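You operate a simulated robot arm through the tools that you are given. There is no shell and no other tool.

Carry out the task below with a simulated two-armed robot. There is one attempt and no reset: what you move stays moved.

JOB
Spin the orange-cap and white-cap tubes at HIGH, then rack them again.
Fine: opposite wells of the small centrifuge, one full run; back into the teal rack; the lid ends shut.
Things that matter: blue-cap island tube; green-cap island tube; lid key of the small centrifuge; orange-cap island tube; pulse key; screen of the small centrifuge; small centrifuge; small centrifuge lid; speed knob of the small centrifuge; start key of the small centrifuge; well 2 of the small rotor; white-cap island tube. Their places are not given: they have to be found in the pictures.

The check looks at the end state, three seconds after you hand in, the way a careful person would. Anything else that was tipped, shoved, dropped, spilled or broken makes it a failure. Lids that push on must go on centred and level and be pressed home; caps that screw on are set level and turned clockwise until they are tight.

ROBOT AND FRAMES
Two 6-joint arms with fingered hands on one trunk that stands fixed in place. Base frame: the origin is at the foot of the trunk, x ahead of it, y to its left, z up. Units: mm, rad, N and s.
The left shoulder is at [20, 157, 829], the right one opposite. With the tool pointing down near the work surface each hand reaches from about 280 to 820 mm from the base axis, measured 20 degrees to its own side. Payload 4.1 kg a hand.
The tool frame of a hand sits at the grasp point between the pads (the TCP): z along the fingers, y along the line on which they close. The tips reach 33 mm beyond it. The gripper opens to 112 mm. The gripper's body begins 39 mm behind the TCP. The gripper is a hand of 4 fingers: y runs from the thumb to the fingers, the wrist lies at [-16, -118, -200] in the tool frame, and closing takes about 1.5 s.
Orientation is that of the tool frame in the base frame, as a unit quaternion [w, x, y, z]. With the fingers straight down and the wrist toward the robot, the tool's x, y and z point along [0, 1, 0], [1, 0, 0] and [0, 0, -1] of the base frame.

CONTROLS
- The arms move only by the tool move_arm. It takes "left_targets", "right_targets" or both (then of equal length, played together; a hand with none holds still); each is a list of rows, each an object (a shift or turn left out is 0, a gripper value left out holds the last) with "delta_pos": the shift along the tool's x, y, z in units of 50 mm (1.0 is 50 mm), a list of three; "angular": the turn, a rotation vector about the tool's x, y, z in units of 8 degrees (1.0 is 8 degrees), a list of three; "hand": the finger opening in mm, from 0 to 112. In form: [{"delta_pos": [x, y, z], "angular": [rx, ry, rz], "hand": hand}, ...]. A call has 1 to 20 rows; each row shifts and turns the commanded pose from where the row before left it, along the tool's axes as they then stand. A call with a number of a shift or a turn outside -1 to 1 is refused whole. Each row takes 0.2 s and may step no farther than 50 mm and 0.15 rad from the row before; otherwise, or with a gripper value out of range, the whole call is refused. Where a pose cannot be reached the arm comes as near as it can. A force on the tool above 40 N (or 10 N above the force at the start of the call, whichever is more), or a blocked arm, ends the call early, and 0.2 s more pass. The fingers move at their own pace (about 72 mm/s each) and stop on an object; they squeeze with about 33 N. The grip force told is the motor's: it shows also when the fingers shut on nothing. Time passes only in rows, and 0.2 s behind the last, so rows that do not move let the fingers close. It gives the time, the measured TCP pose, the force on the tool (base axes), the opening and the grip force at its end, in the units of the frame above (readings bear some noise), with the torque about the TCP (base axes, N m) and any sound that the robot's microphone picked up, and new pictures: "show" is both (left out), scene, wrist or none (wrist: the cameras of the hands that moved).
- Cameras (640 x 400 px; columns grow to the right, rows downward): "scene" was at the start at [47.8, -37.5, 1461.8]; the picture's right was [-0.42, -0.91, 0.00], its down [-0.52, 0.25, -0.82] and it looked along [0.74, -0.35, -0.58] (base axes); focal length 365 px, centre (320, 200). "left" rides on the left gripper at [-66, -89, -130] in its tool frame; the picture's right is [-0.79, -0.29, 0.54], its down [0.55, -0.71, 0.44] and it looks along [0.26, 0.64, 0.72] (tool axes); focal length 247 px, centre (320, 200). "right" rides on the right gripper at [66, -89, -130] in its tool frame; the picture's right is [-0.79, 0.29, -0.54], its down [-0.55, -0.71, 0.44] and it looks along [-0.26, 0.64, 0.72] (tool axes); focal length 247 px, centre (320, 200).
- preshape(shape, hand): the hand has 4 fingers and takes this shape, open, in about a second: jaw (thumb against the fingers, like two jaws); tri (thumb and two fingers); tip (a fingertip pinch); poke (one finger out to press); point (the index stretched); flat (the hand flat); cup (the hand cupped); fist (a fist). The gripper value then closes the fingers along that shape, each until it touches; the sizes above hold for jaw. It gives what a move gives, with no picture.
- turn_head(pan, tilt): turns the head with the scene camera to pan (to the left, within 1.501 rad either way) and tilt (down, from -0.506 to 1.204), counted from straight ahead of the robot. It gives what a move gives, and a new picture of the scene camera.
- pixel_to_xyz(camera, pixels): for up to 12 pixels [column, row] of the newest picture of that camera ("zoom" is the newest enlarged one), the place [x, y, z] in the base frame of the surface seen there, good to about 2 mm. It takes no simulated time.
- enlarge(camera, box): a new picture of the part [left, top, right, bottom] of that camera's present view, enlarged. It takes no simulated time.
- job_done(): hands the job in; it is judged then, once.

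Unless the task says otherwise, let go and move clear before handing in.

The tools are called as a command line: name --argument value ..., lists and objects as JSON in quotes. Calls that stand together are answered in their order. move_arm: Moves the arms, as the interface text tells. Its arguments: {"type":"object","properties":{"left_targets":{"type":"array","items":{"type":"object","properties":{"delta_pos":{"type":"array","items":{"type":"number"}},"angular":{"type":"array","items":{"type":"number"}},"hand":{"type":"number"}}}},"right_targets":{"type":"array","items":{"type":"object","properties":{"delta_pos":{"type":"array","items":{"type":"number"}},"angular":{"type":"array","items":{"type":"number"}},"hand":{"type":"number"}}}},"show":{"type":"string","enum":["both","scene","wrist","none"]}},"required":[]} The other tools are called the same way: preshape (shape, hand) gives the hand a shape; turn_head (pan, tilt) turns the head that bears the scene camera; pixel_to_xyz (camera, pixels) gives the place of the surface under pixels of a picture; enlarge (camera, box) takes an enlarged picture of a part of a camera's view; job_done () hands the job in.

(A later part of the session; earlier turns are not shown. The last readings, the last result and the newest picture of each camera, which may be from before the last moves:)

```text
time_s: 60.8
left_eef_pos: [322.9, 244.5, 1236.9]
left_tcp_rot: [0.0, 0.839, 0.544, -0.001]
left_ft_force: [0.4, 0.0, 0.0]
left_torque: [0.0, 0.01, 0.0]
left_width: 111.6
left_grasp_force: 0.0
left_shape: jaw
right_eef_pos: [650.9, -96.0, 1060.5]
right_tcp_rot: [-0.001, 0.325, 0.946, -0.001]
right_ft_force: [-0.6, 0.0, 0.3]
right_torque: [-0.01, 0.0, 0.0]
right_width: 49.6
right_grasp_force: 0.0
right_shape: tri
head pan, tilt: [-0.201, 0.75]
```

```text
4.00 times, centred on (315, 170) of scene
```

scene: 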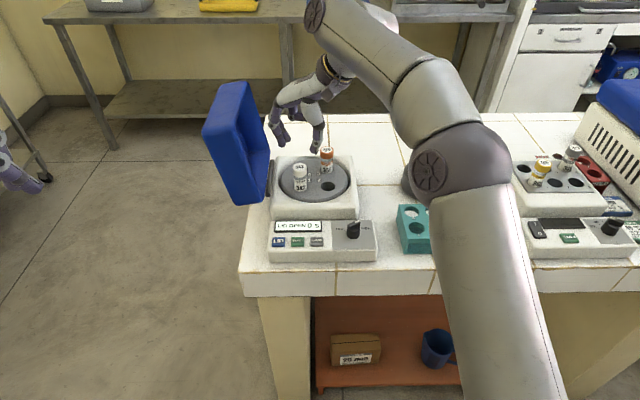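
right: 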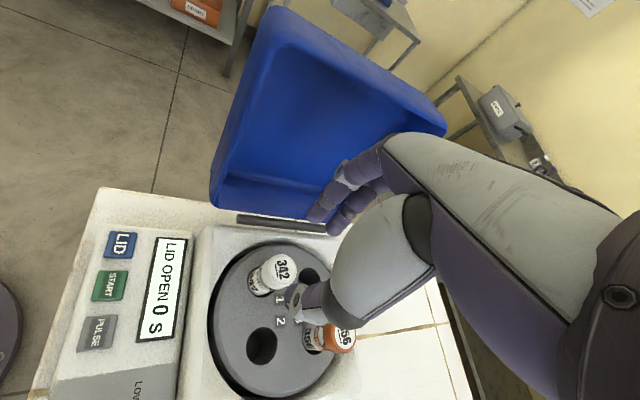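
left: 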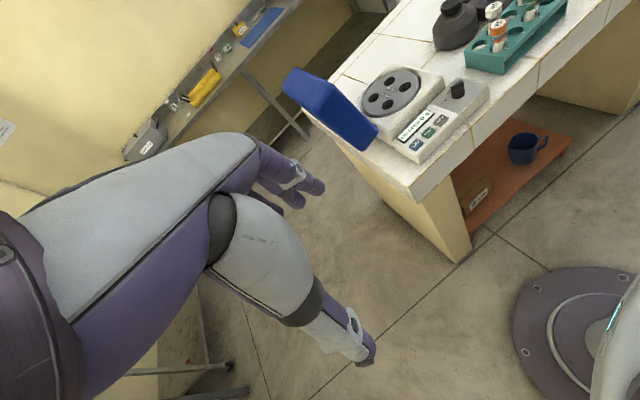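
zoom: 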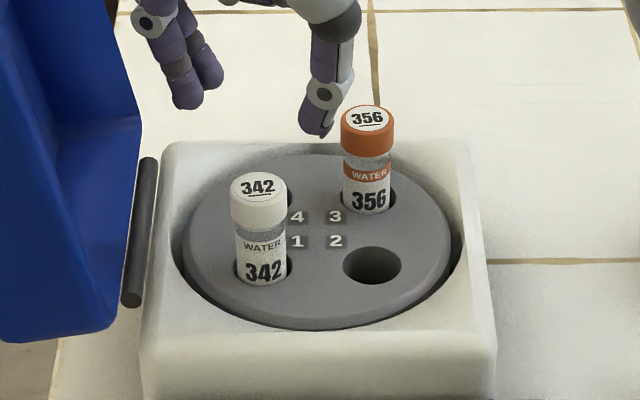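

Both tubes stand upright in wells 1 and 3. I'll retract the right arm to clear the lid's path.

move_arm --right_targets '[{"delta_pos": [0.3, -0.78, -0.1]}, {"delta_pos": [0.3, -0.78, -0.1]}, {"delta_pos": [0.3, -0.78, -0.1]}, {"delta_pos": [0.3, -0.78, -0.1]}, {"delta_pos": [0.3, -0.78, -0.1]}, {"delta_pos": [0.3, -0.78, -0.1]}, {"delta_pos": [0.3, -0.78, -0.1]}, {"delta_pos": [0, -0.5, 0]}]'

enlarge --camera "scene" --box '[190, 70, 380, 220]'

enlarge --camera "left" --box '[270, 50, 500, 200]'

```text
time_s: 62.6
left_eef_pos: [322.7, 243.2, 1237.3]
left_tcp_rot: [0.001, 0.839, 0.544, 0.0]
left_ft_force: [0.8, 0.0, -0.5]
left_torque: [-0.04, 0.01, 0.01]
left_width: 111.5
left_grasp_force: 0.0
left_shape: jaw
right_eef_pos: [384.9, -266.1, 1094.6]
right_tcp_rot: [-0.001, 0.325, 0.946, -0.001]
right_ft_force: [0.0, -0.2, -0.4]
right_torque: [-0.02, 0.02, -0.03]
right_width: 49.5
right_grasp_force: 0.0
right_shape: tri
head pan, tilt: [-0.201, 0.75]
```

scene: 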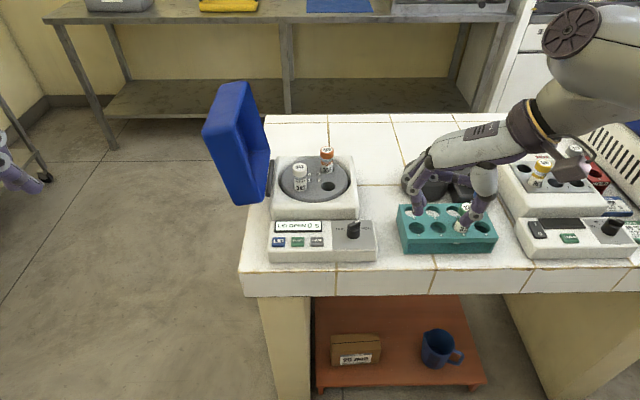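
right: 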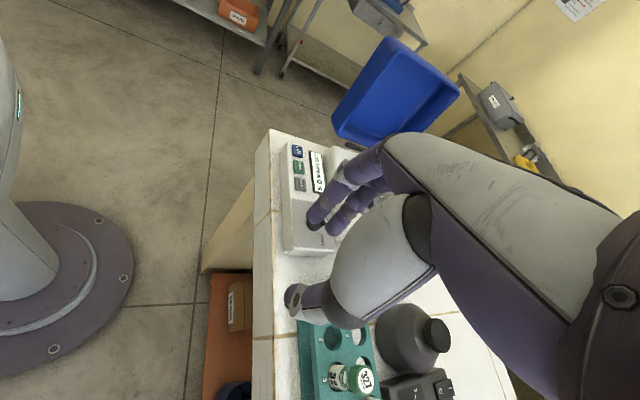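

```text
2.67 times, centred on (285, 145) of scene
```

zoom: 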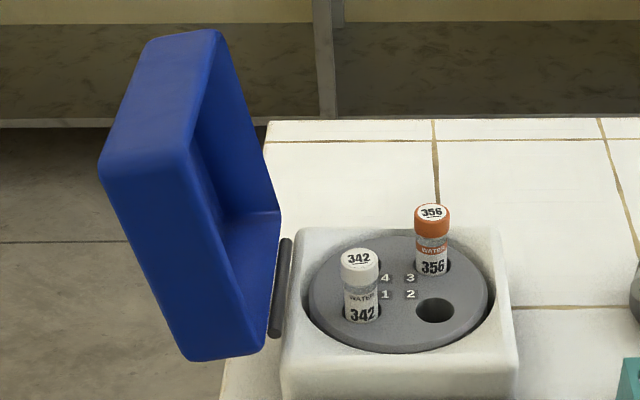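

```text
2.67 times, centred on (385, 125) of left
```

zoom: 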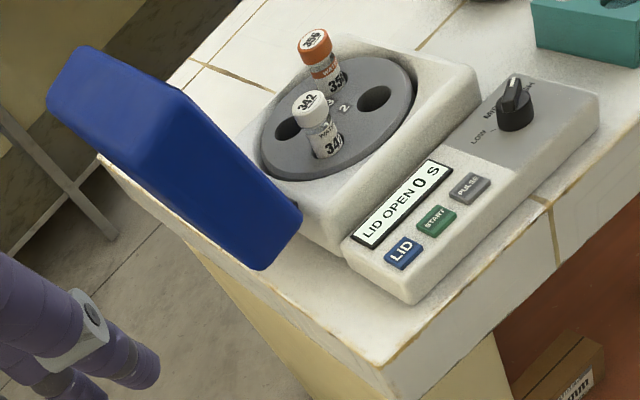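

The lid's outside face is visible in the left zoom around (150,150). I'll measure its corners and faces from both cameras.

pixel_to_xyz --camera "zoom" --pixels '[[60, 95], [150, 175], [250, 262], [295, 225], [90, 60], [170, 100], [230, 170], [110, 130], [200, 220], [275, 235], [130, 80]]'

pixel_to_xyz --camera "scene" --pixels '[[206, 132], [222, 130], [232, 86], [244, 84], [256, 203], [266, 198], [269, 155], [212, 150], [236, 190], [262, 200], [225, 95], [215, 110]]'

```text
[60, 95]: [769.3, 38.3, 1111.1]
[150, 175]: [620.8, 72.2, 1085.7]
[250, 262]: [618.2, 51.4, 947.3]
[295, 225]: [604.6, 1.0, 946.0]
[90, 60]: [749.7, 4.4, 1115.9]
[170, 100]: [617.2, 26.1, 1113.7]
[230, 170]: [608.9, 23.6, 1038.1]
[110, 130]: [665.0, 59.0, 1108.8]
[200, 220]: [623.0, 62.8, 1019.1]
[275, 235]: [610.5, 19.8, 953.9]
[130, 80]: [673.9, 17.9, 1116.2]
```

```text
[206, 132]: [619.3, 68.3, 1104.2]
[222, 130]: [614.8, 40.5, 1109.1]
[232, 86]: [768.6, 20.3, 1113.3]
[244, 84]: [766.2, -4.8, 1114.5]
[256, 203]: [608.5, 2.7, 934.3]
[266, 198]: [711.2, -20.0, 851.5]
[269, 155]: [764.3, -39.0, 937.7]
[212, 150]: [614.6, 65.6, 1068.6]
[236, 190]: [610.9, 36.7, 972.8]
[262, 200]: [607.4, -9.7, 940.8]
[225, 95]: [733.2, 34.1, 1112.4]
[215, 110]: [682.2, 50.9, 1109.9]
```

The lid leans ~11° outward, its outer face at about y 51–72, hinged near (v≈100, z≈930). I'll make a fist with the left hand and bring it to the left of the lid, with margin.

preshape --shape "fist" --hand "left"

move_arm --left_targets '[{"delta_pos": [0.1, 0.82, 0.39]}, {"delta_pos": [0.1, 0.82, 0.39]}, {"delta_pos": [0.1, 0.82, 0.39]}, {"delta_pos": [0.1, 0.82, 0.39]}, {"delta_pos": [0.1, 0.82, 0.39]}, {"delta_pos": [0.1, 0.82, 0.39]}, {"delta_pos": [0.1, 0.82, 0.39]}, {"delta_pos": [0.1, 0.82, 0.39]}, {"delta_pos": [0, 0, 0]}]'

enlarge --camera "scene" --box '[120, 50, 320, 220]'

```text
time_s: 63.5
left_eef_pos: [323.6, 243.1, 1237.7]
left_tcp_rot: [0.0, 0.839, 0.543, -0.001]
left_ft_force: [0.3, 0.7, -0.4]
left_torque: [-0.03, 0.01, -0.01]
left_width: 0.0
left_grasp_force: 0.0
left_shape: fist
right_eef_pos: [386.4, -265.5, 1094.3]
right_tcp_rot: [-0.001, 0.324, 0.946, 0.0]
right_ft_force: [0.3, -0.2, -0.5]
right_torque: [-0.03, -0.01, -0.03]
right_width: 49.6
right_grasp_force: 0.0
right_shape: tri
head pan, tilt: [-0.201, 0.75]
```

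```text
time_s: 65.5
left_eef_pos: [639.6, 145.0, 1084.5]
left_tcp_rot: [0.0, 0.839, 0.544, 0.0]
left_ft_force: [-1.1, -0.8, -0.1]
left_torque: [-0.02, -0.01, -0.02]
left_width: 0.2
left_grasp_force: 0.2
left_shape: fist
right_eef_pos: [385.8, -266.8, 1093.9]
right_tcp_rot: [-0.001, 0.325, 0.946, -0.002]
right_ft_force: [0.3, -0.4, 0.3]
right_torque: [0.04, -0.03, -0.03]
right_width: 49.6
right_grasp_force: 0.0
right_shape: tri
head pan, tilt: [-0.201, 0.75]
```

scene: 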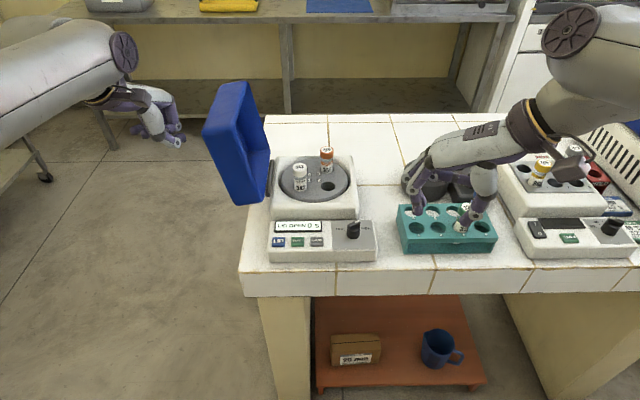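
left: 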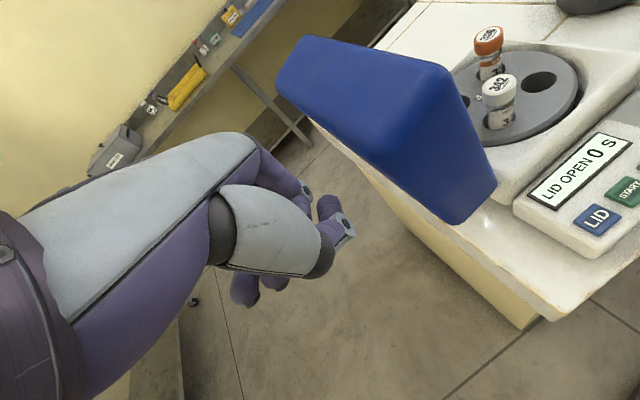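

```text
2.35 times, centred on (220, 135) of scene
```

zoom: 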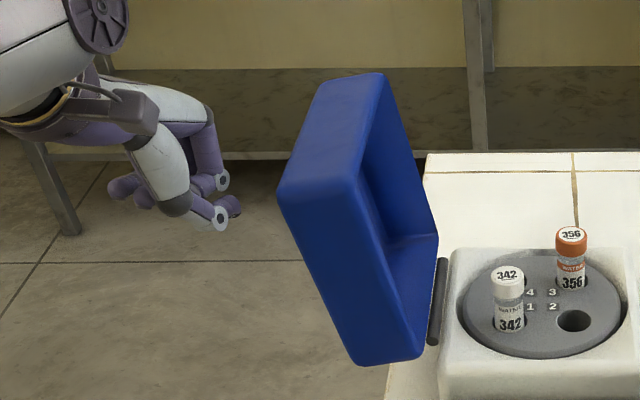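

The left fist is at (640,145,1085), left of the lid. I'll measure where the fist's lead parts are.

pixel_to_xyz --camera "zoom" --pixels '[[235, 205], [218, 215], [220, 180], [175, 200], [210, 130], [195, 110], [160, 150], [125, 190], [140, 195]]'

pixel_to_xyz --camera "left" --pixels '[[345, 225], [305, 190], [325, 255], [290, 180], [270, 160], [240, 300], [325, 205], [330, 215]]'

```text
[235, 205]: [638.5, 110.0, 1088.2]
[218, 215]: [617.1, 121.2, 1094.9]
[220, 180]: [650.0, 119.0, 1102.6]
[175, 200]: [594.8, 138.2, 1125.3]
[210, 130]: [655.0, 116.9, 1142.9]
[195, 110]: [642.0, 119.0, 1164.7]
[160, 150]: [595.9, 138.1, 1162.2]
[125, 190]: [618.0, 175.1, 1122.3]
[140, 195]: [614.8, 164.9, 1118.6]
```

```text
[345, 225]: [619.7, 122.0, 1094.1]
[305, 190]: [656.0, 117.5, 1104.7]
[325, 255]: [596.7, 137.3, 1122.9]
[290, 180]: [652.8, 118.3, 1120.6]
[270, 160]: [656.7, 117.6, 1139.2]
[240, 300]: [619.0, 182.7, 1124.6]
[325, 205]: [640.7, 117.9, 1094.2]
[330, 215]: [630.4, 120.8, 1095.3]
```

The fist's right side is ~45 mm from the lid face, spanning z 1085–1165. I'll drop 54 mm and ahead 30 mm, then push toward the lid in 15 mm steps.

move_arm --left_targets '[{"delta_pos": [0.122, 0.274, 0.54]}, {"delta_pos": [0.122, 0.274, 0.54]}, {"delta_pos": [-0.292, 0.068, 0]}, {"delta_pos": [-0.292, 0.068, 0]}, {"delta_pos": [-0.292, 0.068, 0]}, {"delta_pos": [-0.292, 0.068, 0]}, {"delta_pos": [0, 0, 0]}]'

enlarge --camera "scene" --box '[150, 60, 330, 220]'

```text
time_s: 67.1
left_eef_pos: [658.2, 87.5, 1028.9]
left_tcp_rot: [0.0, 0.839, 0.545, 0.0]
left_ft_force: [1.4, 4.6, 1.6]
left_torque: [-0.16, 0.01, 0.04]
left_width: 0.1
left_grasp_force: 0.0
left_shape: fist
right_eef_pos: [385.7, -265.3, 1093.8]
right_tcp_rot: [-0.002, 0.324, 0.946, -0.002]
right_ft_force: [0.5, 0.3, 0.1]
right_torque: [-0.01, 0.03, -0.02]
right_width: 49.4
right_grasp_force: 0.1
right_shape: tri
head pan, tilt: [-0.201, 0.75]
```

scene: 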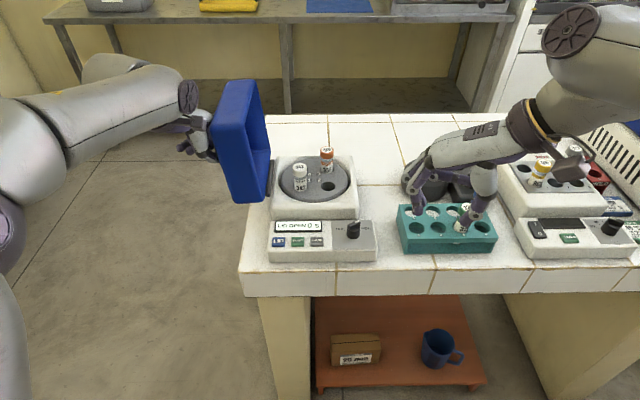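
left: 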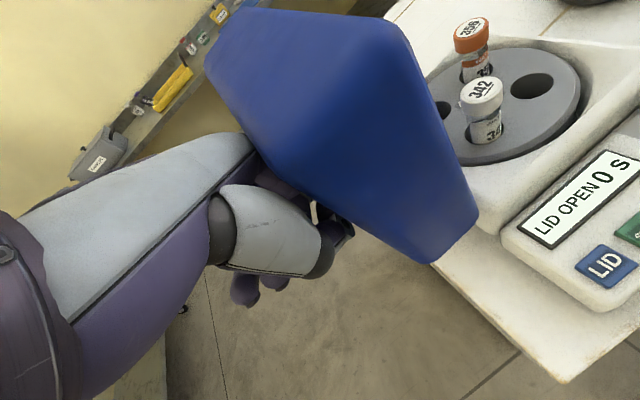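

```text
2.50 times, centred on (240, 140) of scene
```

zoom: 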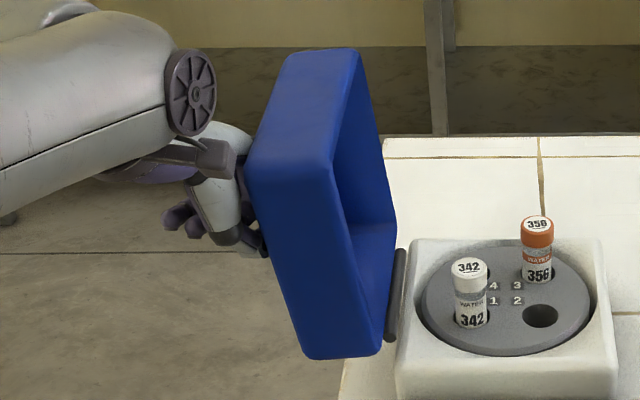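

The lid is swinging with only ~5 N. I'll keep pushing gently, 10 mm a row.

move_arm --left_targets '[{"delta_pos": [-0.195, 0.045, 0]}, {"delta_pos": [-0.195, 0.045, 0]}, {"delta_pos": [-0.195, 0.045, 0]}, {"delta_pos": [-0.195, 0.045, 0]}, {"delta_pos": [0, 0, 0]}]'

enlarge --camera "scene" --box '[150, 60, 330, 220]'

```text
time_s: 68.3
left_eef_pos: [650.6, 48.0, 1027.3]
left_tcp_rot: [0.001, 0.839, 0.543, -0.001]
left_ft_force: [0.9, 3.6, 2.3]
left_torque: [-0.15, -0.04, 0.08]
left_width: 0.0
left_grasp_force: 0.0
left_shape: fist
right_eef_pos: [386.0, -267.6, 1094.9]
right_tcp_rot: [-0.001, 0.325, 0.946, -0.001]
right_ft_force: [0.2, -0.2, 0.7]
right_torque: [0.01, -0.01, 0.02]
right_width: 49.7
right_grasp_force: 0.1
right_shape: tri
head pan, tilt: [-0.201, 0.75]
```

scene: 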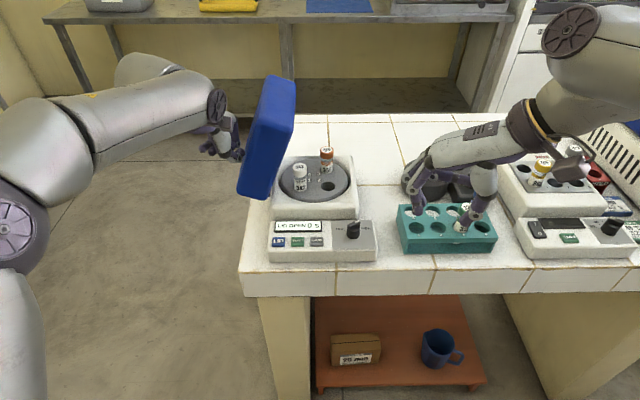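
left: 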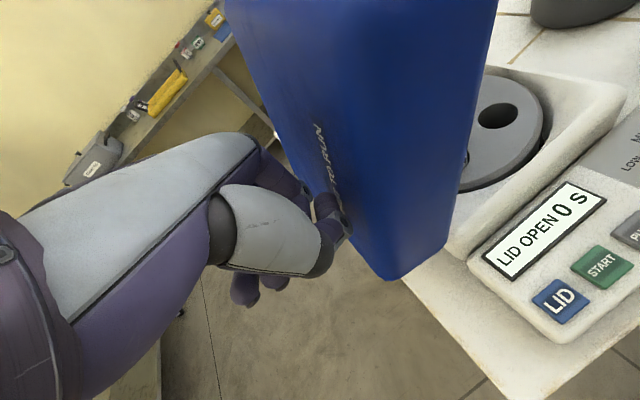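

```text
2.50 times, centred on (240, 140) of scene
```

zoom: 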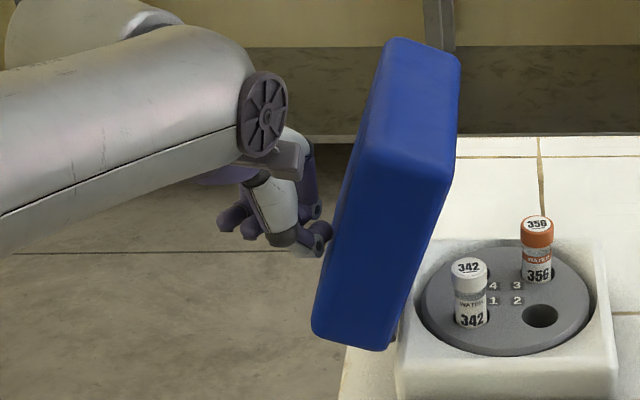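

The lid has passed vertical and leans right slightly. I'll keep pushing slowly, 3 rows at a time.

move_arm --left_targets '[{"delta_pos": [-0.195, 0.045, 0]}, {"delta_pos": [-0.195, 0.045, 0]}, {"delta_pos": [0, 0, 0]}]'

enlarge --camera "scene" --box '[190, 60, 370, 220]'

```text
time_s: 69.1
left_eef_pos: [646.8, 28.4, 1027.5]
left_tcp_rot: [0.0, 0.839, 0.544, 0.0]
left_ft_force: [1.4, 2.3, 3.3]
left_torque: [-0.13, -0.03, 0.06]
left_width: 0.0
left_grasp_force: 0.1
left_shape: fist
right_eef_pos: [384.3, -267.2, 1095.0]
right_tcp_rot: [-0.002, 0.325, 0.946, -0.001]
right_ft_force: [0.1, 0.5, -0.2]
right_torque: [-0.02, -0.02, -0.04]
right_width: 49.5
right_grasp_force: 0.1
right_shape: tri
head pan, tilt: [-0.201, 0.75]
```

scene: 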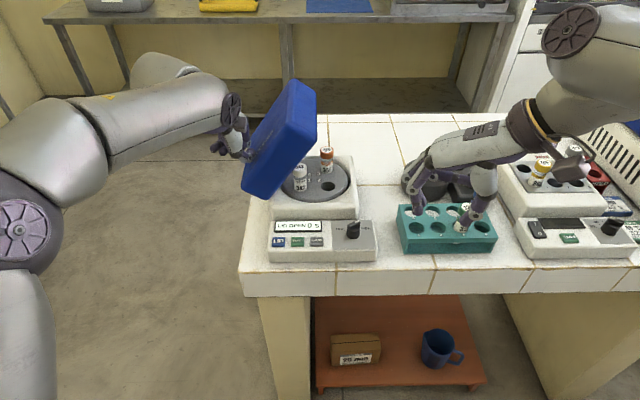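
left: 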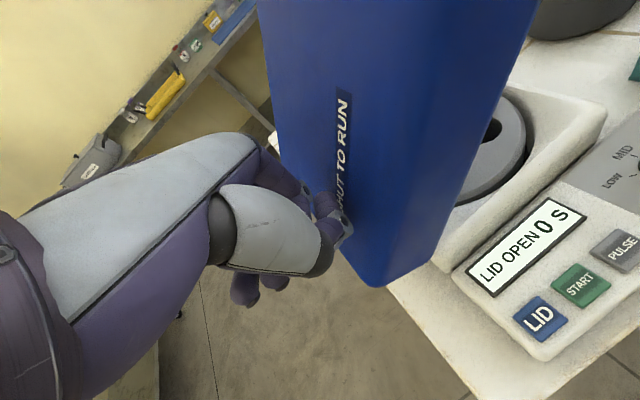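

```text
2.50 times, centred on (280, 140) of scene
```

zoom: 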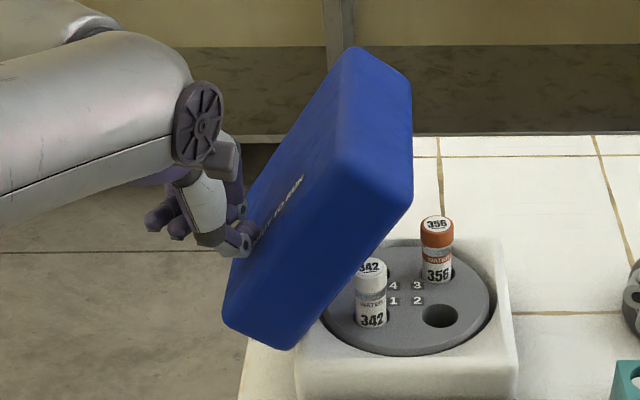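

The lid is ~35° past vertical and still resting against the fist (text "SHUT TO RUN" visible). I'll continue.

move_arm --left_targets '[{"delta_pos": [-0.195, 0.045, 0]}, {"delta_pos": [-0.195, 0.045, 0]}, {"delta_pos": [-0.195, 0.045, 0]}, {"delta_pos": [0, 0, 0]}]'

enlarge --camera "scene" --box '[190, 60, 370, 220]'

```text
time_s: 70.1
left_eef_pos: [638.1, -1.2, 1027.3]
left_tcp_rot: [0.0, 0.839, 0.544, -0.001]
left_ft_force: [0.1, -0.7, 1.1]
left_torque: [-0.05, -0.02, 0.03]
left_width: 0.2
left_grasp_force: 0.0
left_shape: fist
right_eef_pos: [385.6, -266.8, 1094.9]
right_tcp_rot: [-0.001, 0.325, 0.946, -0.001]
right_ft_force: [0.3, 1.0, 0.4]
right_torque: [0.01, 0.0, 0.01]
right_width: 49.8
right_grasp_force: 0.0
right_shape: tri
head pan, tilt: [-0.201, 0.75]
```

scene: 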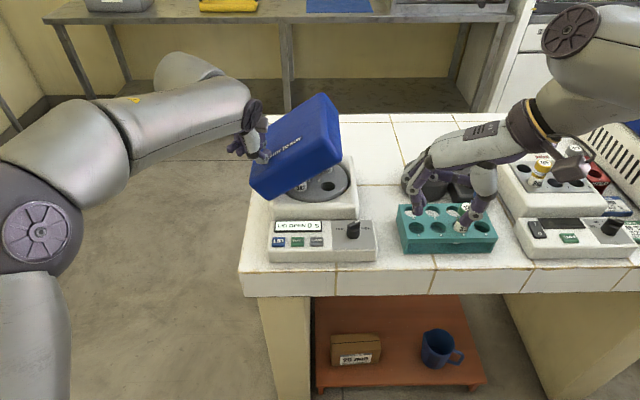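
left: 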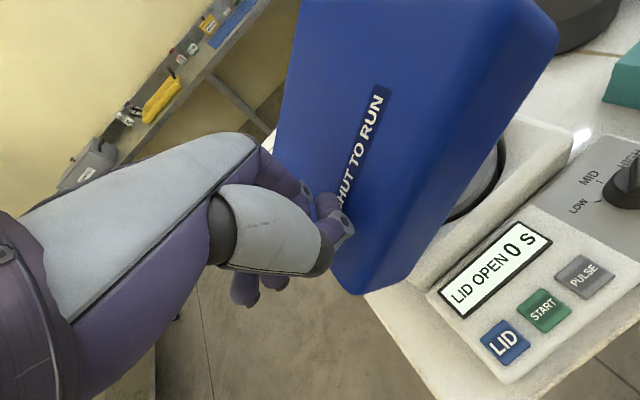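

```text
2.50 times, centred on (280, 140) of scene
```

zoom: 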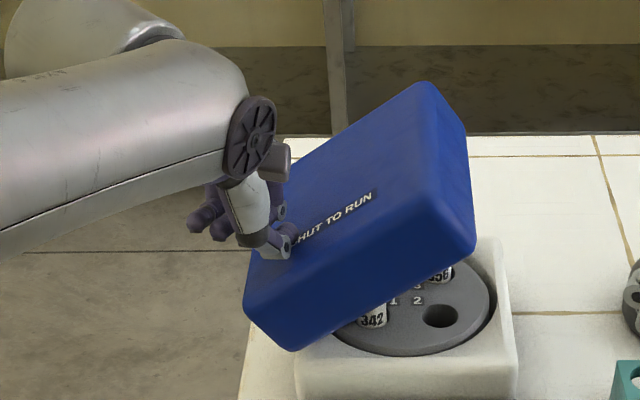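

The lid is ~55° over and almost balanced (≈1 N). I'll continue pushing right, then check.

move_arm --left_targets '[{"delta_pos": [-0.195, 0.045, 0]}, {"delta_pos": [-0.195, 0.045, 0]}, {"delta_pos": [-0.195, 0.045, 0]}, {"delta_pos": [0, 0, 0]}]'

enlarge --camera "scene" --box '[190, 60, 370, 220]'

```text
time_s: 71.1
left_eef_pos: [633.9, -32.1, 1027.9]
left_tcp_rot: [0.0, 0.839, 0.544, 0.0]
left_ft_force: [0.1, 0.4, -0.4]
left_torque: [-0.02, 0.0, 0.01]
left_width: 0.0
left_grasp_force: 0.1
left_shape: fist
right_eef_pos: [385.7, -266.1, 1094.0]
right_tcp_rot: [-0.002, 0.324, 0.946, -0.001]
right_ft_force: [0.4, 0.4, 0.0]
right_torque: [0.0, -0.03, 0.0]
right_width: 49.8
right_grasp_force: 0.1
right_shape: tri
head pan, tilt: [-0.201, 0.75]
```

scene: 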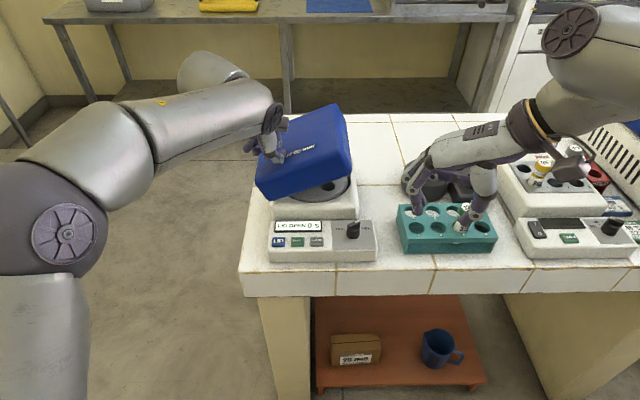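
left: 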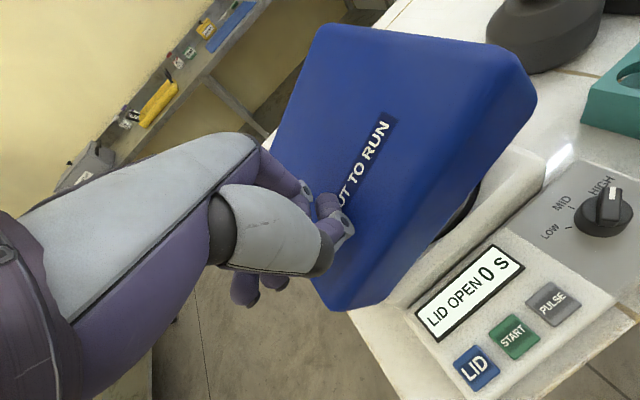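

```text
2.50 times, centred on (280, 140) of scene
```

zoom: 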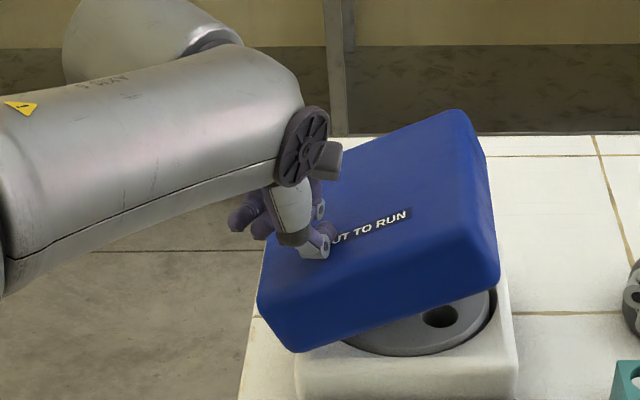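

The lid is about 70° over with no force on the fist. I'll wait a second to see whether it settles by itself.

move_arm --left_targets '[{"delta_pos": [0, 0, 0]}, {"delta_pos": [0, 0, 0]}, {"delta_pos": [0, 0, 0]}, {"delta_pos": [0, 0, 0]}, {"delta_pos": [0, 0, 0]}]' --show "scene"

enlarge --camera "scene" --box '[230, 90, 390, 220]'

```text
time_s: 72.3
left_eef_pos: [632.9, -31.6, 1027.5]
left_tcp_rot: [0.0, 0.839, 0.544, 0.001]
left_ft_force: [0.5, -0.4, -0.1]
left_torque: [0.02, 0.03, -0.03]
left_width: 0.2
left_grasp_force: 0.1
left_shape: fist
right_eef_pos: [386.1, -267.0, 1094.7]
right_tcp_rot: [-0.001, 0.325, 0.946, -0.001]
right_ft_force: [0.1, 0.7, 0.5]
right_torque: [-0.02, 0.02, -0.01]
right_width: 49.7
right_grasp_force: 0.0
right_shape: tri
head pan, tilt: [-0.201, 0.75]
```

scene: 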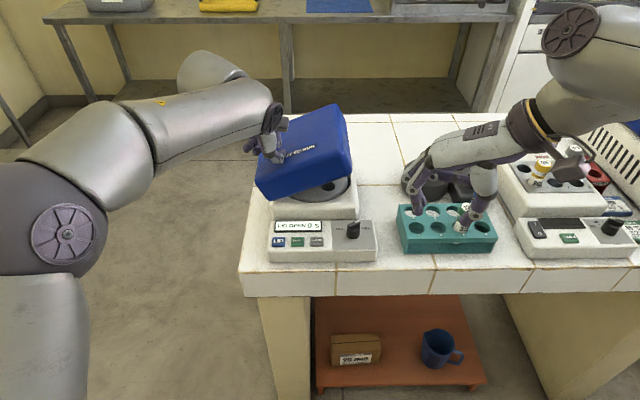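

```text
3.08 times, centred on (310, 155) of scene
```

zoom: 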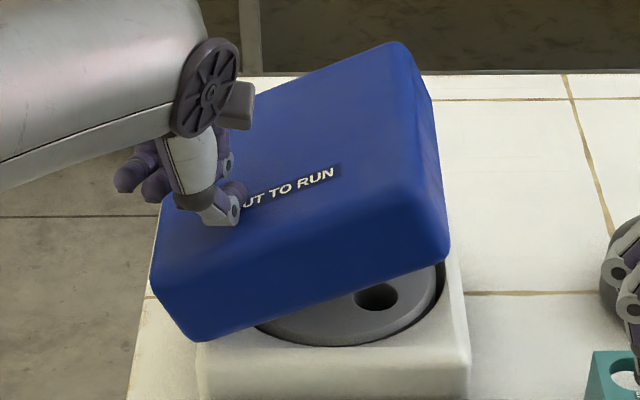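

The lid holds where it's left, so I can lower it under control. I'll move the fist over the lid's free half, then press down.

move_arm --left_targets '[{"delta_pos": [-0.58, 0.352, -0.3]}, {"delta_pos": [-0.58, 0.352, -0.2]}, {"delta_pos": [-0.58, 0.352, 0]}, {"delta_pos": [-0.58, 0.352, 0]}, {"delta_pos": [0, 0, 0]}]'

enlarge --camera "scene" --box '[230, 90, 390, 220]'

```text
time_s: 73.5
left_eef_pos: [642.8, -163.2, 1048.1]
left_tcp_rot: [-0.001, 0.839, 0.544, 0.0]
left_ft_force: [-1.0, -0.2, -0.2]
left_torque: [0.01, 0.01, -0.02]
left_width: 0.0
left_grasp_force: 0.1
left_shape: fist
left hand out of reach, approached as far as the arm can: row 4
right_eef_pos: [385.7, -265.9, 1095.6]
right_tcp_rot: [-0.001, 0.324, 0.946, -0.001]
right_ft_force: [0.3, -0.1, 0.1]
right_torque: [-0.02, 0.02, 0.01]
right_width: 49.7
right_grasp_force: 0.0
right_shape: tri
head pan, tilt: [-0.201, 0.75]
```

scene: 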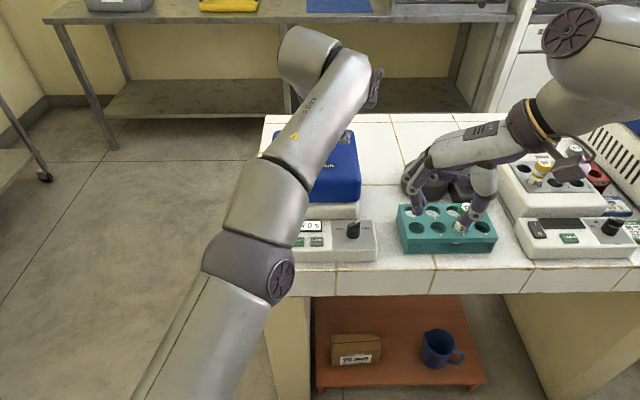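
left: 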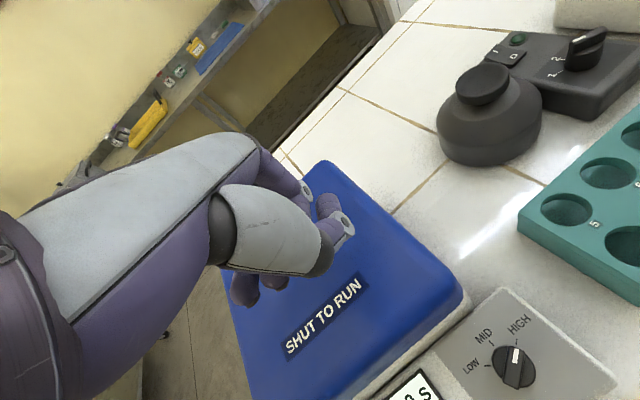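

```text
3.08 times, centred on (310, 155) of scene
```

zoom: 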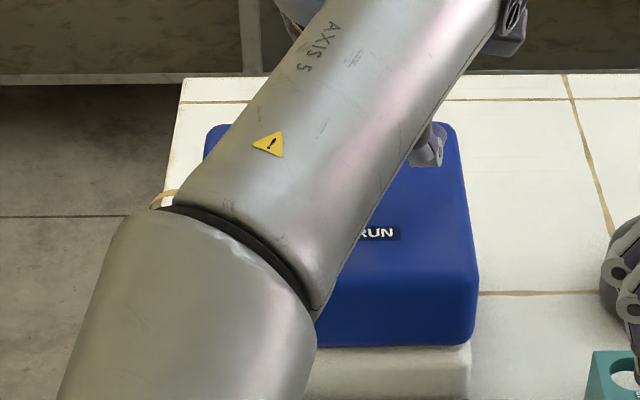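

The lid now lies flat on the housing. I'll measure the height of its top and see the screen text.

pixel_to_xyz --camera "left" --pixels '[[325, 320], [420, 270], [340, 200], [260, 380], [450, 300], [470, 305]]'

pixel_to_xyz --camera "scene" --pixels '[[350, 135], [350, 180], [330, 195], [352, 200], [340, 150], [335, 207]]'

enlarge --camera "left" --box '[340, 280, 560, 400]'

```text
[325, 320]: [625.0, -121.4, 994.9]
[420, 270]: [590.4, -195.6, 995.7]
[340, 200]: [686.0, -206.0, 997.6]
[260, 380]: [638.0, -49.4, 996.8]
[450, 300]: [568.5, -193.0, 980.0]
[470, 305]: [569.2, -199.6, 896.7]
```

```text
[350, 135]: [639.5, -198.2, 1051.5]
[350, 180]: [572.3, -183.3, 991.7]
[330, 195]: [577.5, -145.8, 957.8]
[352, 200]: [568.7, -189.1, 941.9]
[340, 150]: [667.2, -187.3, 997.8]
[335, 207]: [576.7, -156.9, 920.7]
```

```text
2.91 times, centred on (450, 340) of left
```

zoom: 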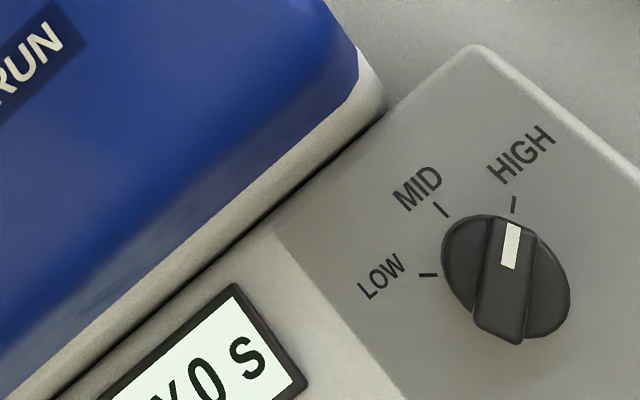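

The lid is flat at z≈996, the screen now shows "…Y 0 S" (READY), and the knob's mark lines up with HIGH. I'll withdraw the left arm and shape the right hand for poking.

move_arm --left_targets '[{"delta_pos": [0.1, -0.5, -0.3]}, {"delta_pos": [0.4, -0.7, -0.15]}, {"delta_pos": [0.4, -0.7, -0.15]}, {"delta_pos": [0.4, -0.7, -0.15]}, {"delta_pos": [0.4, -0.7, -0.15]}, {"delta_pos": [0.4, -0.7, -0.15]}, {"delta_pos": [0.5, -0.7, -0.15]}, {"delta_pos": [0.5, -0.5, -0.1]}]'

preshape --shape "poke" --hand "right"

enlarge --camera "scene" --box '[230, 90, 390, 270]'

```text
time_s: 75.3
left_eef_pos: [601.8, 25.9, 1211.6]
left_tcp_rot: [-0.002, 0.839, 0.544, -0.002]
left_ft_force: [0.1, -0.9, -0.5]
left_torque: [0.01, 0.02, -0.01]
left_width: 0.0
left_grasp_force: 0.1
left_shape: fist
left hand out of reach, approached as far as the arm can: row 1, 2, 3, 4, 5, 6, 7, 8
right_eef_pos: [385.2, -267.0, 1094.3]
right_tcp_rot: [-0.001, 0.325, 0.946, -0.001]
right_ft_force: [0.4, -0.5, -0.6]
right_torque: [-0.01, 0.03, 0.02]
right_width: 49.3
right_grasp_force: 0.0
right_shape: tri
head pan, tilt: [-0.201, 0.75]
```

scene: 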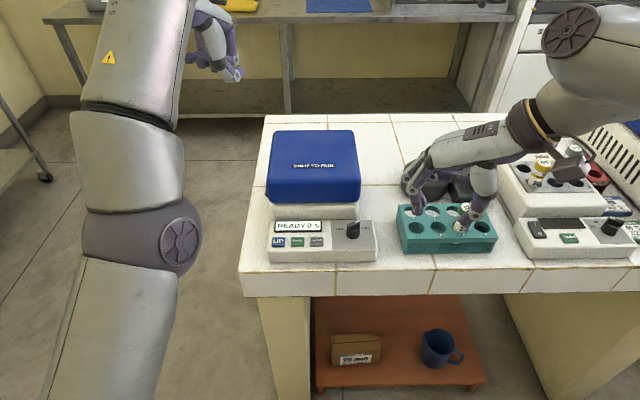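
left: 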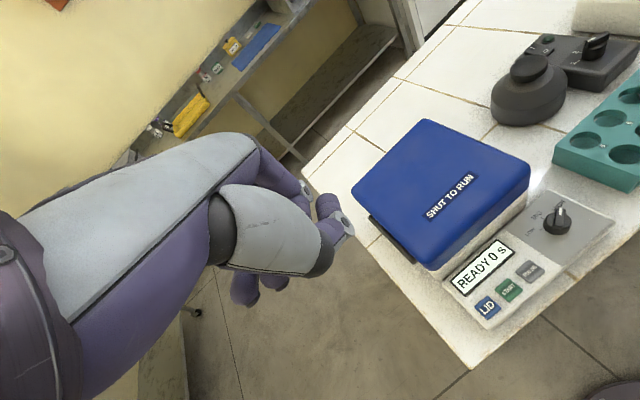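

```text
time_s: 76.2
left_eef_pos: [604.1, 25.5, 1207.7]
left_tcp_rot: [-0.001, 0.839, 0.544, -0.002]
left_ft_force: [0.1, 0.5, -1.0]
left_torque: [-0.03, 0.02, 0.0]
left_width: 0.0
left_grasp_force: 0.1
left_shape: fist
right_eef_pos: [384.1, -266.5, 1094.0]
right_tcp_rot: [-0.002, 0.324, 0.946, -0.001]
right_ft_force: [-0.1, -0.1, -0.2]
right_torque: [0.02, 0.04, -0.02]
right_width: 0.0
right_grasp_force: 0.1
right_shape: poke
head pan, tilt: [-0.201, 0.75]
```

```text
2.22 times, centred on (310, 180) of scene
```

zoom: 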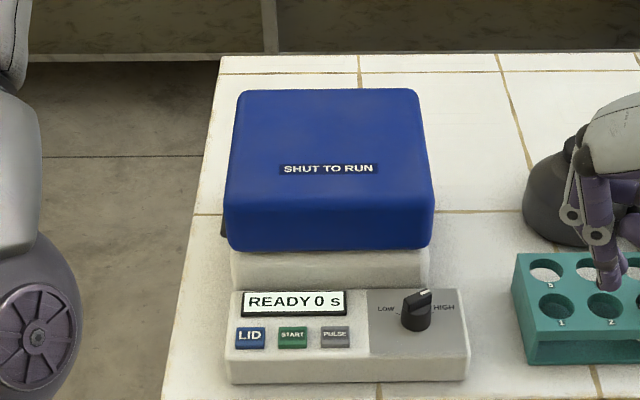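

The screen reads "READY 0 S" and the lid is shut evenly. I'll bring the left arm back home and look at the right hand's poking finger.

move_arm --left_targets '[{"delta_pos": [0.15, -0.9, 0]}, {"delta_pos": [0.15, -0.9, 0]}, {"delta_pos": [0.15, -0.9, 0]}, {"delta_pos": [0.15, -0.9, 0]}, {"delta_pos": [0.3, -0.9, 0]}, {"delta_pos": [0.5, -0.8, 0]}, {"delta_pos": [0.5, -0.5, 0]}]' --show "scene"

enlarge --camera "scene" --box '[380, 100, 540, 250]'

enlarge --camera "right" --box '[200, 100, 480, 350]'

```text
time_s: 77.8
left_eef_pos: [533.1, 157.2, 1292.4]
left_tcp_rot: [0.0, 0.839, 0.544, -0.001]
left_ft_force: [-0.2, -0.2, 0.0]
left_torque: [-0.01, 0.01, 0.0]
left_width: 0.0
left_grasp_force: 0.1
left_shape: fist
left hand out of reach, approached as far as the arm can: row 1, 2, 3, 4, 5, 6, 7
right_eef_pos: [386.4, -267.0, 1094.6]
right_tcp_rot: [-0.002, 0.325, 0.946, -0.002]
right_ft_force: [0.3, -0.8, -0.3]
right_torque: [0.07, 0.0, 0.06]
right_width: 0.1
right_grasp_force: 0.1
right_shape: poke
head pan, tilt: [-0.201, 0.75]
```

scene: 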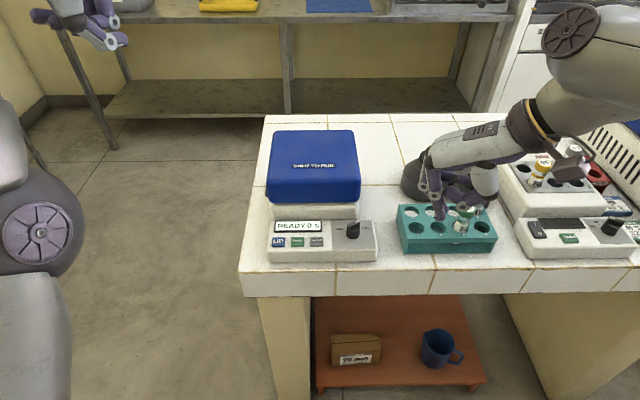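

```text
2.67 times, centred on (460, 175) of scene
```

zoom: 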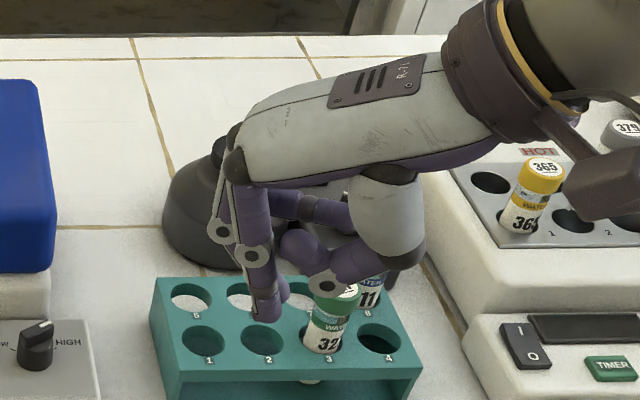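

```text
1.60 times, centred on (340, 225) of right
```

zoom: 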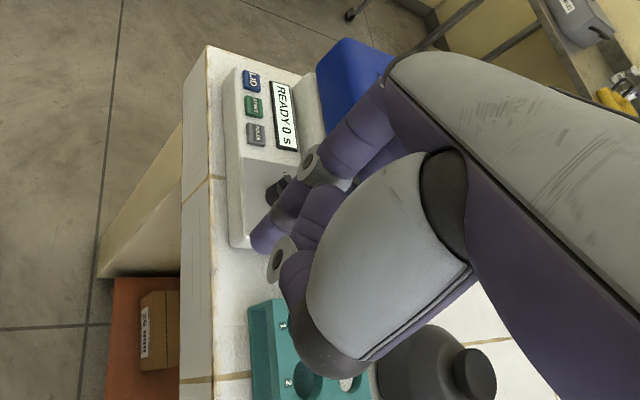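

The right index finger now points down alone (scene zoom tip at (268,315)). I'll measure its tip relative to the TCP.

pixel_to_xyz --camera "scene" --pixels '[[441, 218], [440, 216], [443, 217], [441, 213], [438, 215], [446, 209]]'

pixel_to_xyz --camera "zoom" --pixels '[[258, 248], [254, 238], [265, 250], [270, 225], [300, 235], [280, 265]]'

```text
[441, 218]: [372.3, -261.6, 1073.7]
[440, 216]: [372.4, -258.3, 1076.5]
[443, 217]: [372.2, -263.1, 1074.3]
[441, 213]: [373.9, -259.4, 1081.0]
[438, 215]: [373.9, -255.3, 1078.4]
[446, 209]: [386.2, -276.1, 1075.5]
```

```text
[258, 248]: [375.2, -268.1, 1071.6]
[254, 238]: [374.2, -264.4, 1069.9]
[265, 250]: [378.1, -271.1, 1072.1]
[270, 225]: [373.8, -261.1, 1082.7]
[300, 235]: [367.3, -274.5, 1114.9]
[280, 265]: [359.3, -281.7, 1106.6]
```

The fingertip is ~27 mm below the TCP at about tool x +7, y −3. Now I'll pinpoint the START key's top centre.

enlarge --camera "scene" --box '[265, 215, 335, 260]'

pixel_to_xyz --camera "zoom" --pixels '[[295, 240], [265, 240], [325, 240], [295, 225], [295, 262], [120, 240], [470, 235], [205, 240], [390, 240], [295, 280]]'

```text
8.89 times, centred on (300, 238) of scene
```

zoom: 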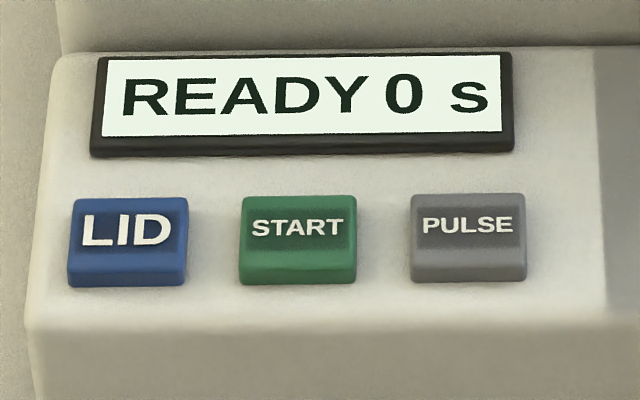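

```text
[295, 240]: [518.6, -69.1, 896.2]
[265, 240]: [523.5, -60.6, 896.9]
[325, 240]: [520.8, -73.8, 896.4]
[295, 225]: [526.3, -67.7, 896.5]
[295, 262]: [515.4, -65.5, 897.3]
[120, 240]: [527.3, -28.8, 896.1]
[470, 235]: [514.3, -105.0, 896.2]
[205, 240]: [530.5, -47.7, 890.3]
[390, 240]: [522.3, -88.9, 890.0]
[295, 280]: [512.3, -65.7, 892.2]
```

START's top centre is about (521,-68,896). I'll bring the finger over it with yaw ~85°, stopping about 50 mm above.

move_arm --right_targets '[{"delta_pos": [0.04, 0.82, 0]}, {"delta_pos": [0.04, 0.82, 0]}, {"delta_pos": [0.04, 0.82, 0]}, {"delta_pos": [0.04, 0.82, 0]}, {"delta_pos": [0.04, 0.82, 0]}, {"delta_pos": [0.04, 0.82, 0]}, {"angular": [0, 0, -0.82]}, {"angular": [0, 0, -0.82]}, {"angular": [0, 0, -0.82]}, {"angular": [0, 0, -0.82]}, {"angular": [0, 0, -0.82]}, {"delta_pos": [0, 0, 0.8]}, {"delta_pos": [0, 0, 0.8]}, {"delta_pos": [0, 0, 0.6]}, {"delta_pos": [0, 0, 0]}]'

enlarge --camera "scene" --box '[250, 170, 380, 270]'

enlarge --camera "right" --box '[200, 150, 420, 320]'

```text
time_s: 81.0
left_eef_pos: [533.5, 156.1, 1292.3]
left_tcp_rot: [0.0, 0.839, 0.544, -0.001]
left_ft_force: [0.4, 0.3, 0.3]
left_torque: [0.01, -0.01, 0.03]
left_width: 0.0
left_grasp_force: 0.1
left_shape: fist
right_eef_pos: [528.3, -64.8, 983.2]
right_tcp_rot: [-0.001, 0.045, 0.999, -0.001]
right_ft_force: [-0.2, 0.4, 1.0]
right_torque: [-0.02, 0.0, 0.0]
right_width: 0.0
right_grasp_force: 0.1
right_shape: poke
head pan, tilt: [-0.201, 0.75]
```

scene: 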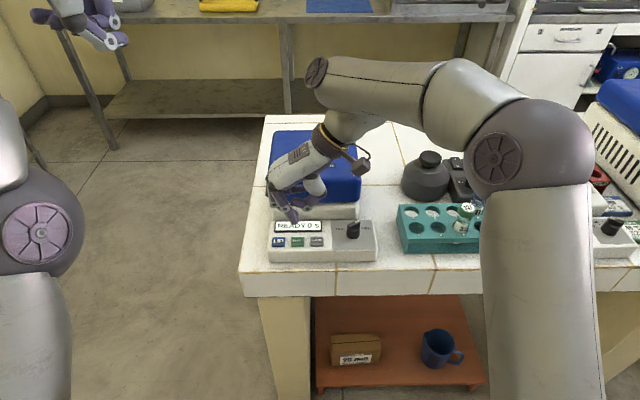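
right: 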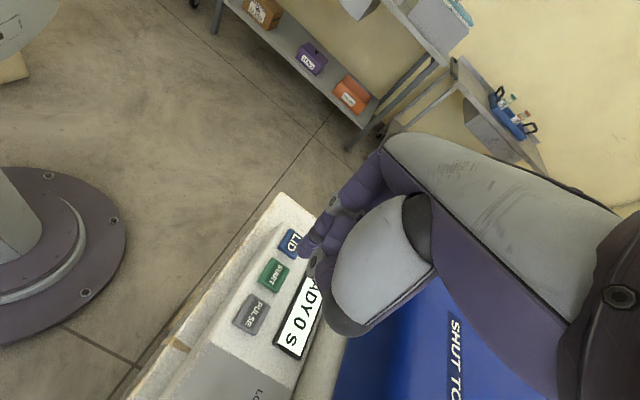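

```text
4.00 times, centred on (315, 220) of scene
```

zoom: 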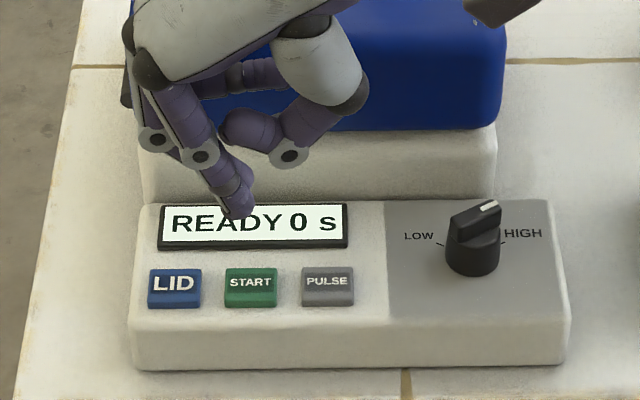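

```text
2.35 times, centred on (310, 235) of right
```

zoom: 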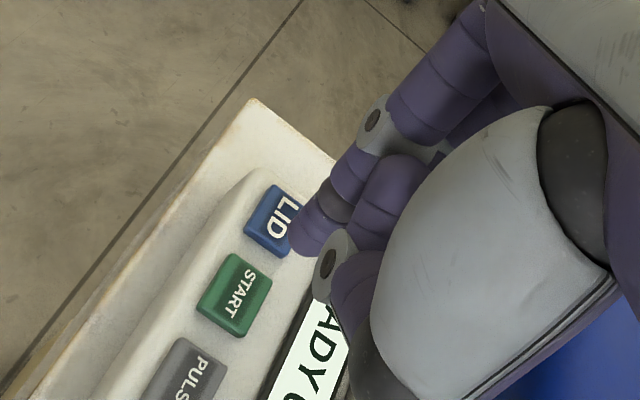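

The finger hangs above the screen/START area (tip at scene zoom (238,213)). I'll measure the tip's place now.

pixel_to_xyz --camera "scene" --pixels '[[294, 224], [295, 222], [292, 220], [297, 220], [294, 219]]'

pixel_to_xyz --camera "zoom" --pixels '[[300, 250], [295, 235], [315, 245], [320, 215], [340, 175]]'

```text
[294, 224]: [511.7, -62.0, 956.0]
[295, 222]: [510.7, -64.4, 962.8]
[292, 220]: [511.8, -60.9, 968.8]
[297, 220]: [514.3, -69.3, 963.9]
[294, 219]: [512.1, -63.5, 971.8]
```

```text
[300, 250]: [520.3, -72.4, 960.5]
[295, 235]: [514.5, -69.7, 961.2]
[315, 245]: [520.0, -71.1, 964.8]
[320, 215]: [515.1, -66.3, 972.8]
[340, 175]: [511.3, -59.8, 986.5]
```

The tip is at about (519,-65,953), so I'll nudge (+2,−3) and descend to just over the key, then press in 2 mm steps.

move_arm --right_targets '[{"delta_pos": [-0.045, -0.056, 0.4]}, {"delta_pos": [0, 0, 0.4]}, {"delta_pos": [0, 0, 0.22]}, {"delta_pos": [0, 0, 0.05]}, {"delta_pos": [0, 0, 0.05]}, {"delta_pos": [0, 0, 0.04]}, {"delta_pos": [0, 0, 0]}]'

enlarge --camera "scene" --box '[250, 190, 360, 270]'

```text
time_s: 82.6
left_eef_pos: [533.2, 156.4, 1292.0]
left_tcp_rot: [0.0, 0.839, 0.544, -0.001]
left_ft_force: [-0.5, -0.9, 0.9]
left_torque: [-0.01, -0.02, -0.01]
left_width: 0.0
left_grasp_force: 0.2
left_shape: fist
right_eef_pos: [529.3, -68.4, 928.3]
right_tcp_rot: [-0.002, 0.046, 0.999, -0.001]
right_ft_force: [0.2, 0.6, 5.5]
right_torque: [0.02, -0.07, -0.03]
right_width: 0.1
right_grasp_force: 0.0
right_shape: poke
head pan, tilt: [-0.201, 0.75]
heard: click
```

scene: 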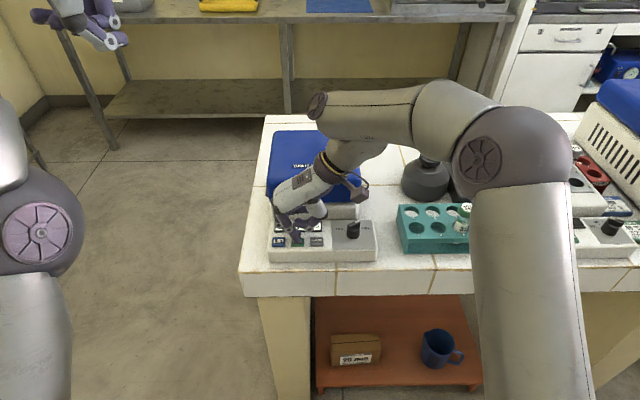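
right: 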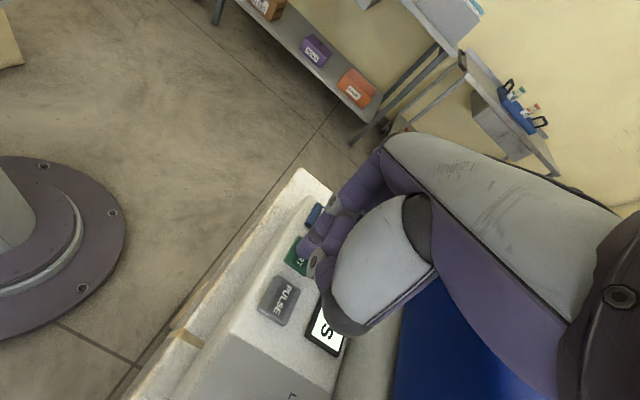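

```text
5.00 times, centred on (305, 230) of scene
```

zoom: 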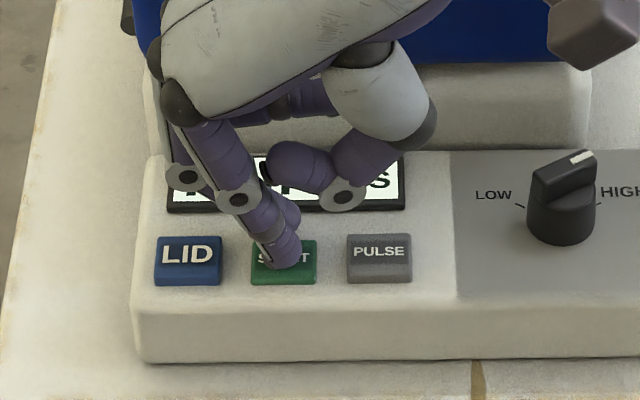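

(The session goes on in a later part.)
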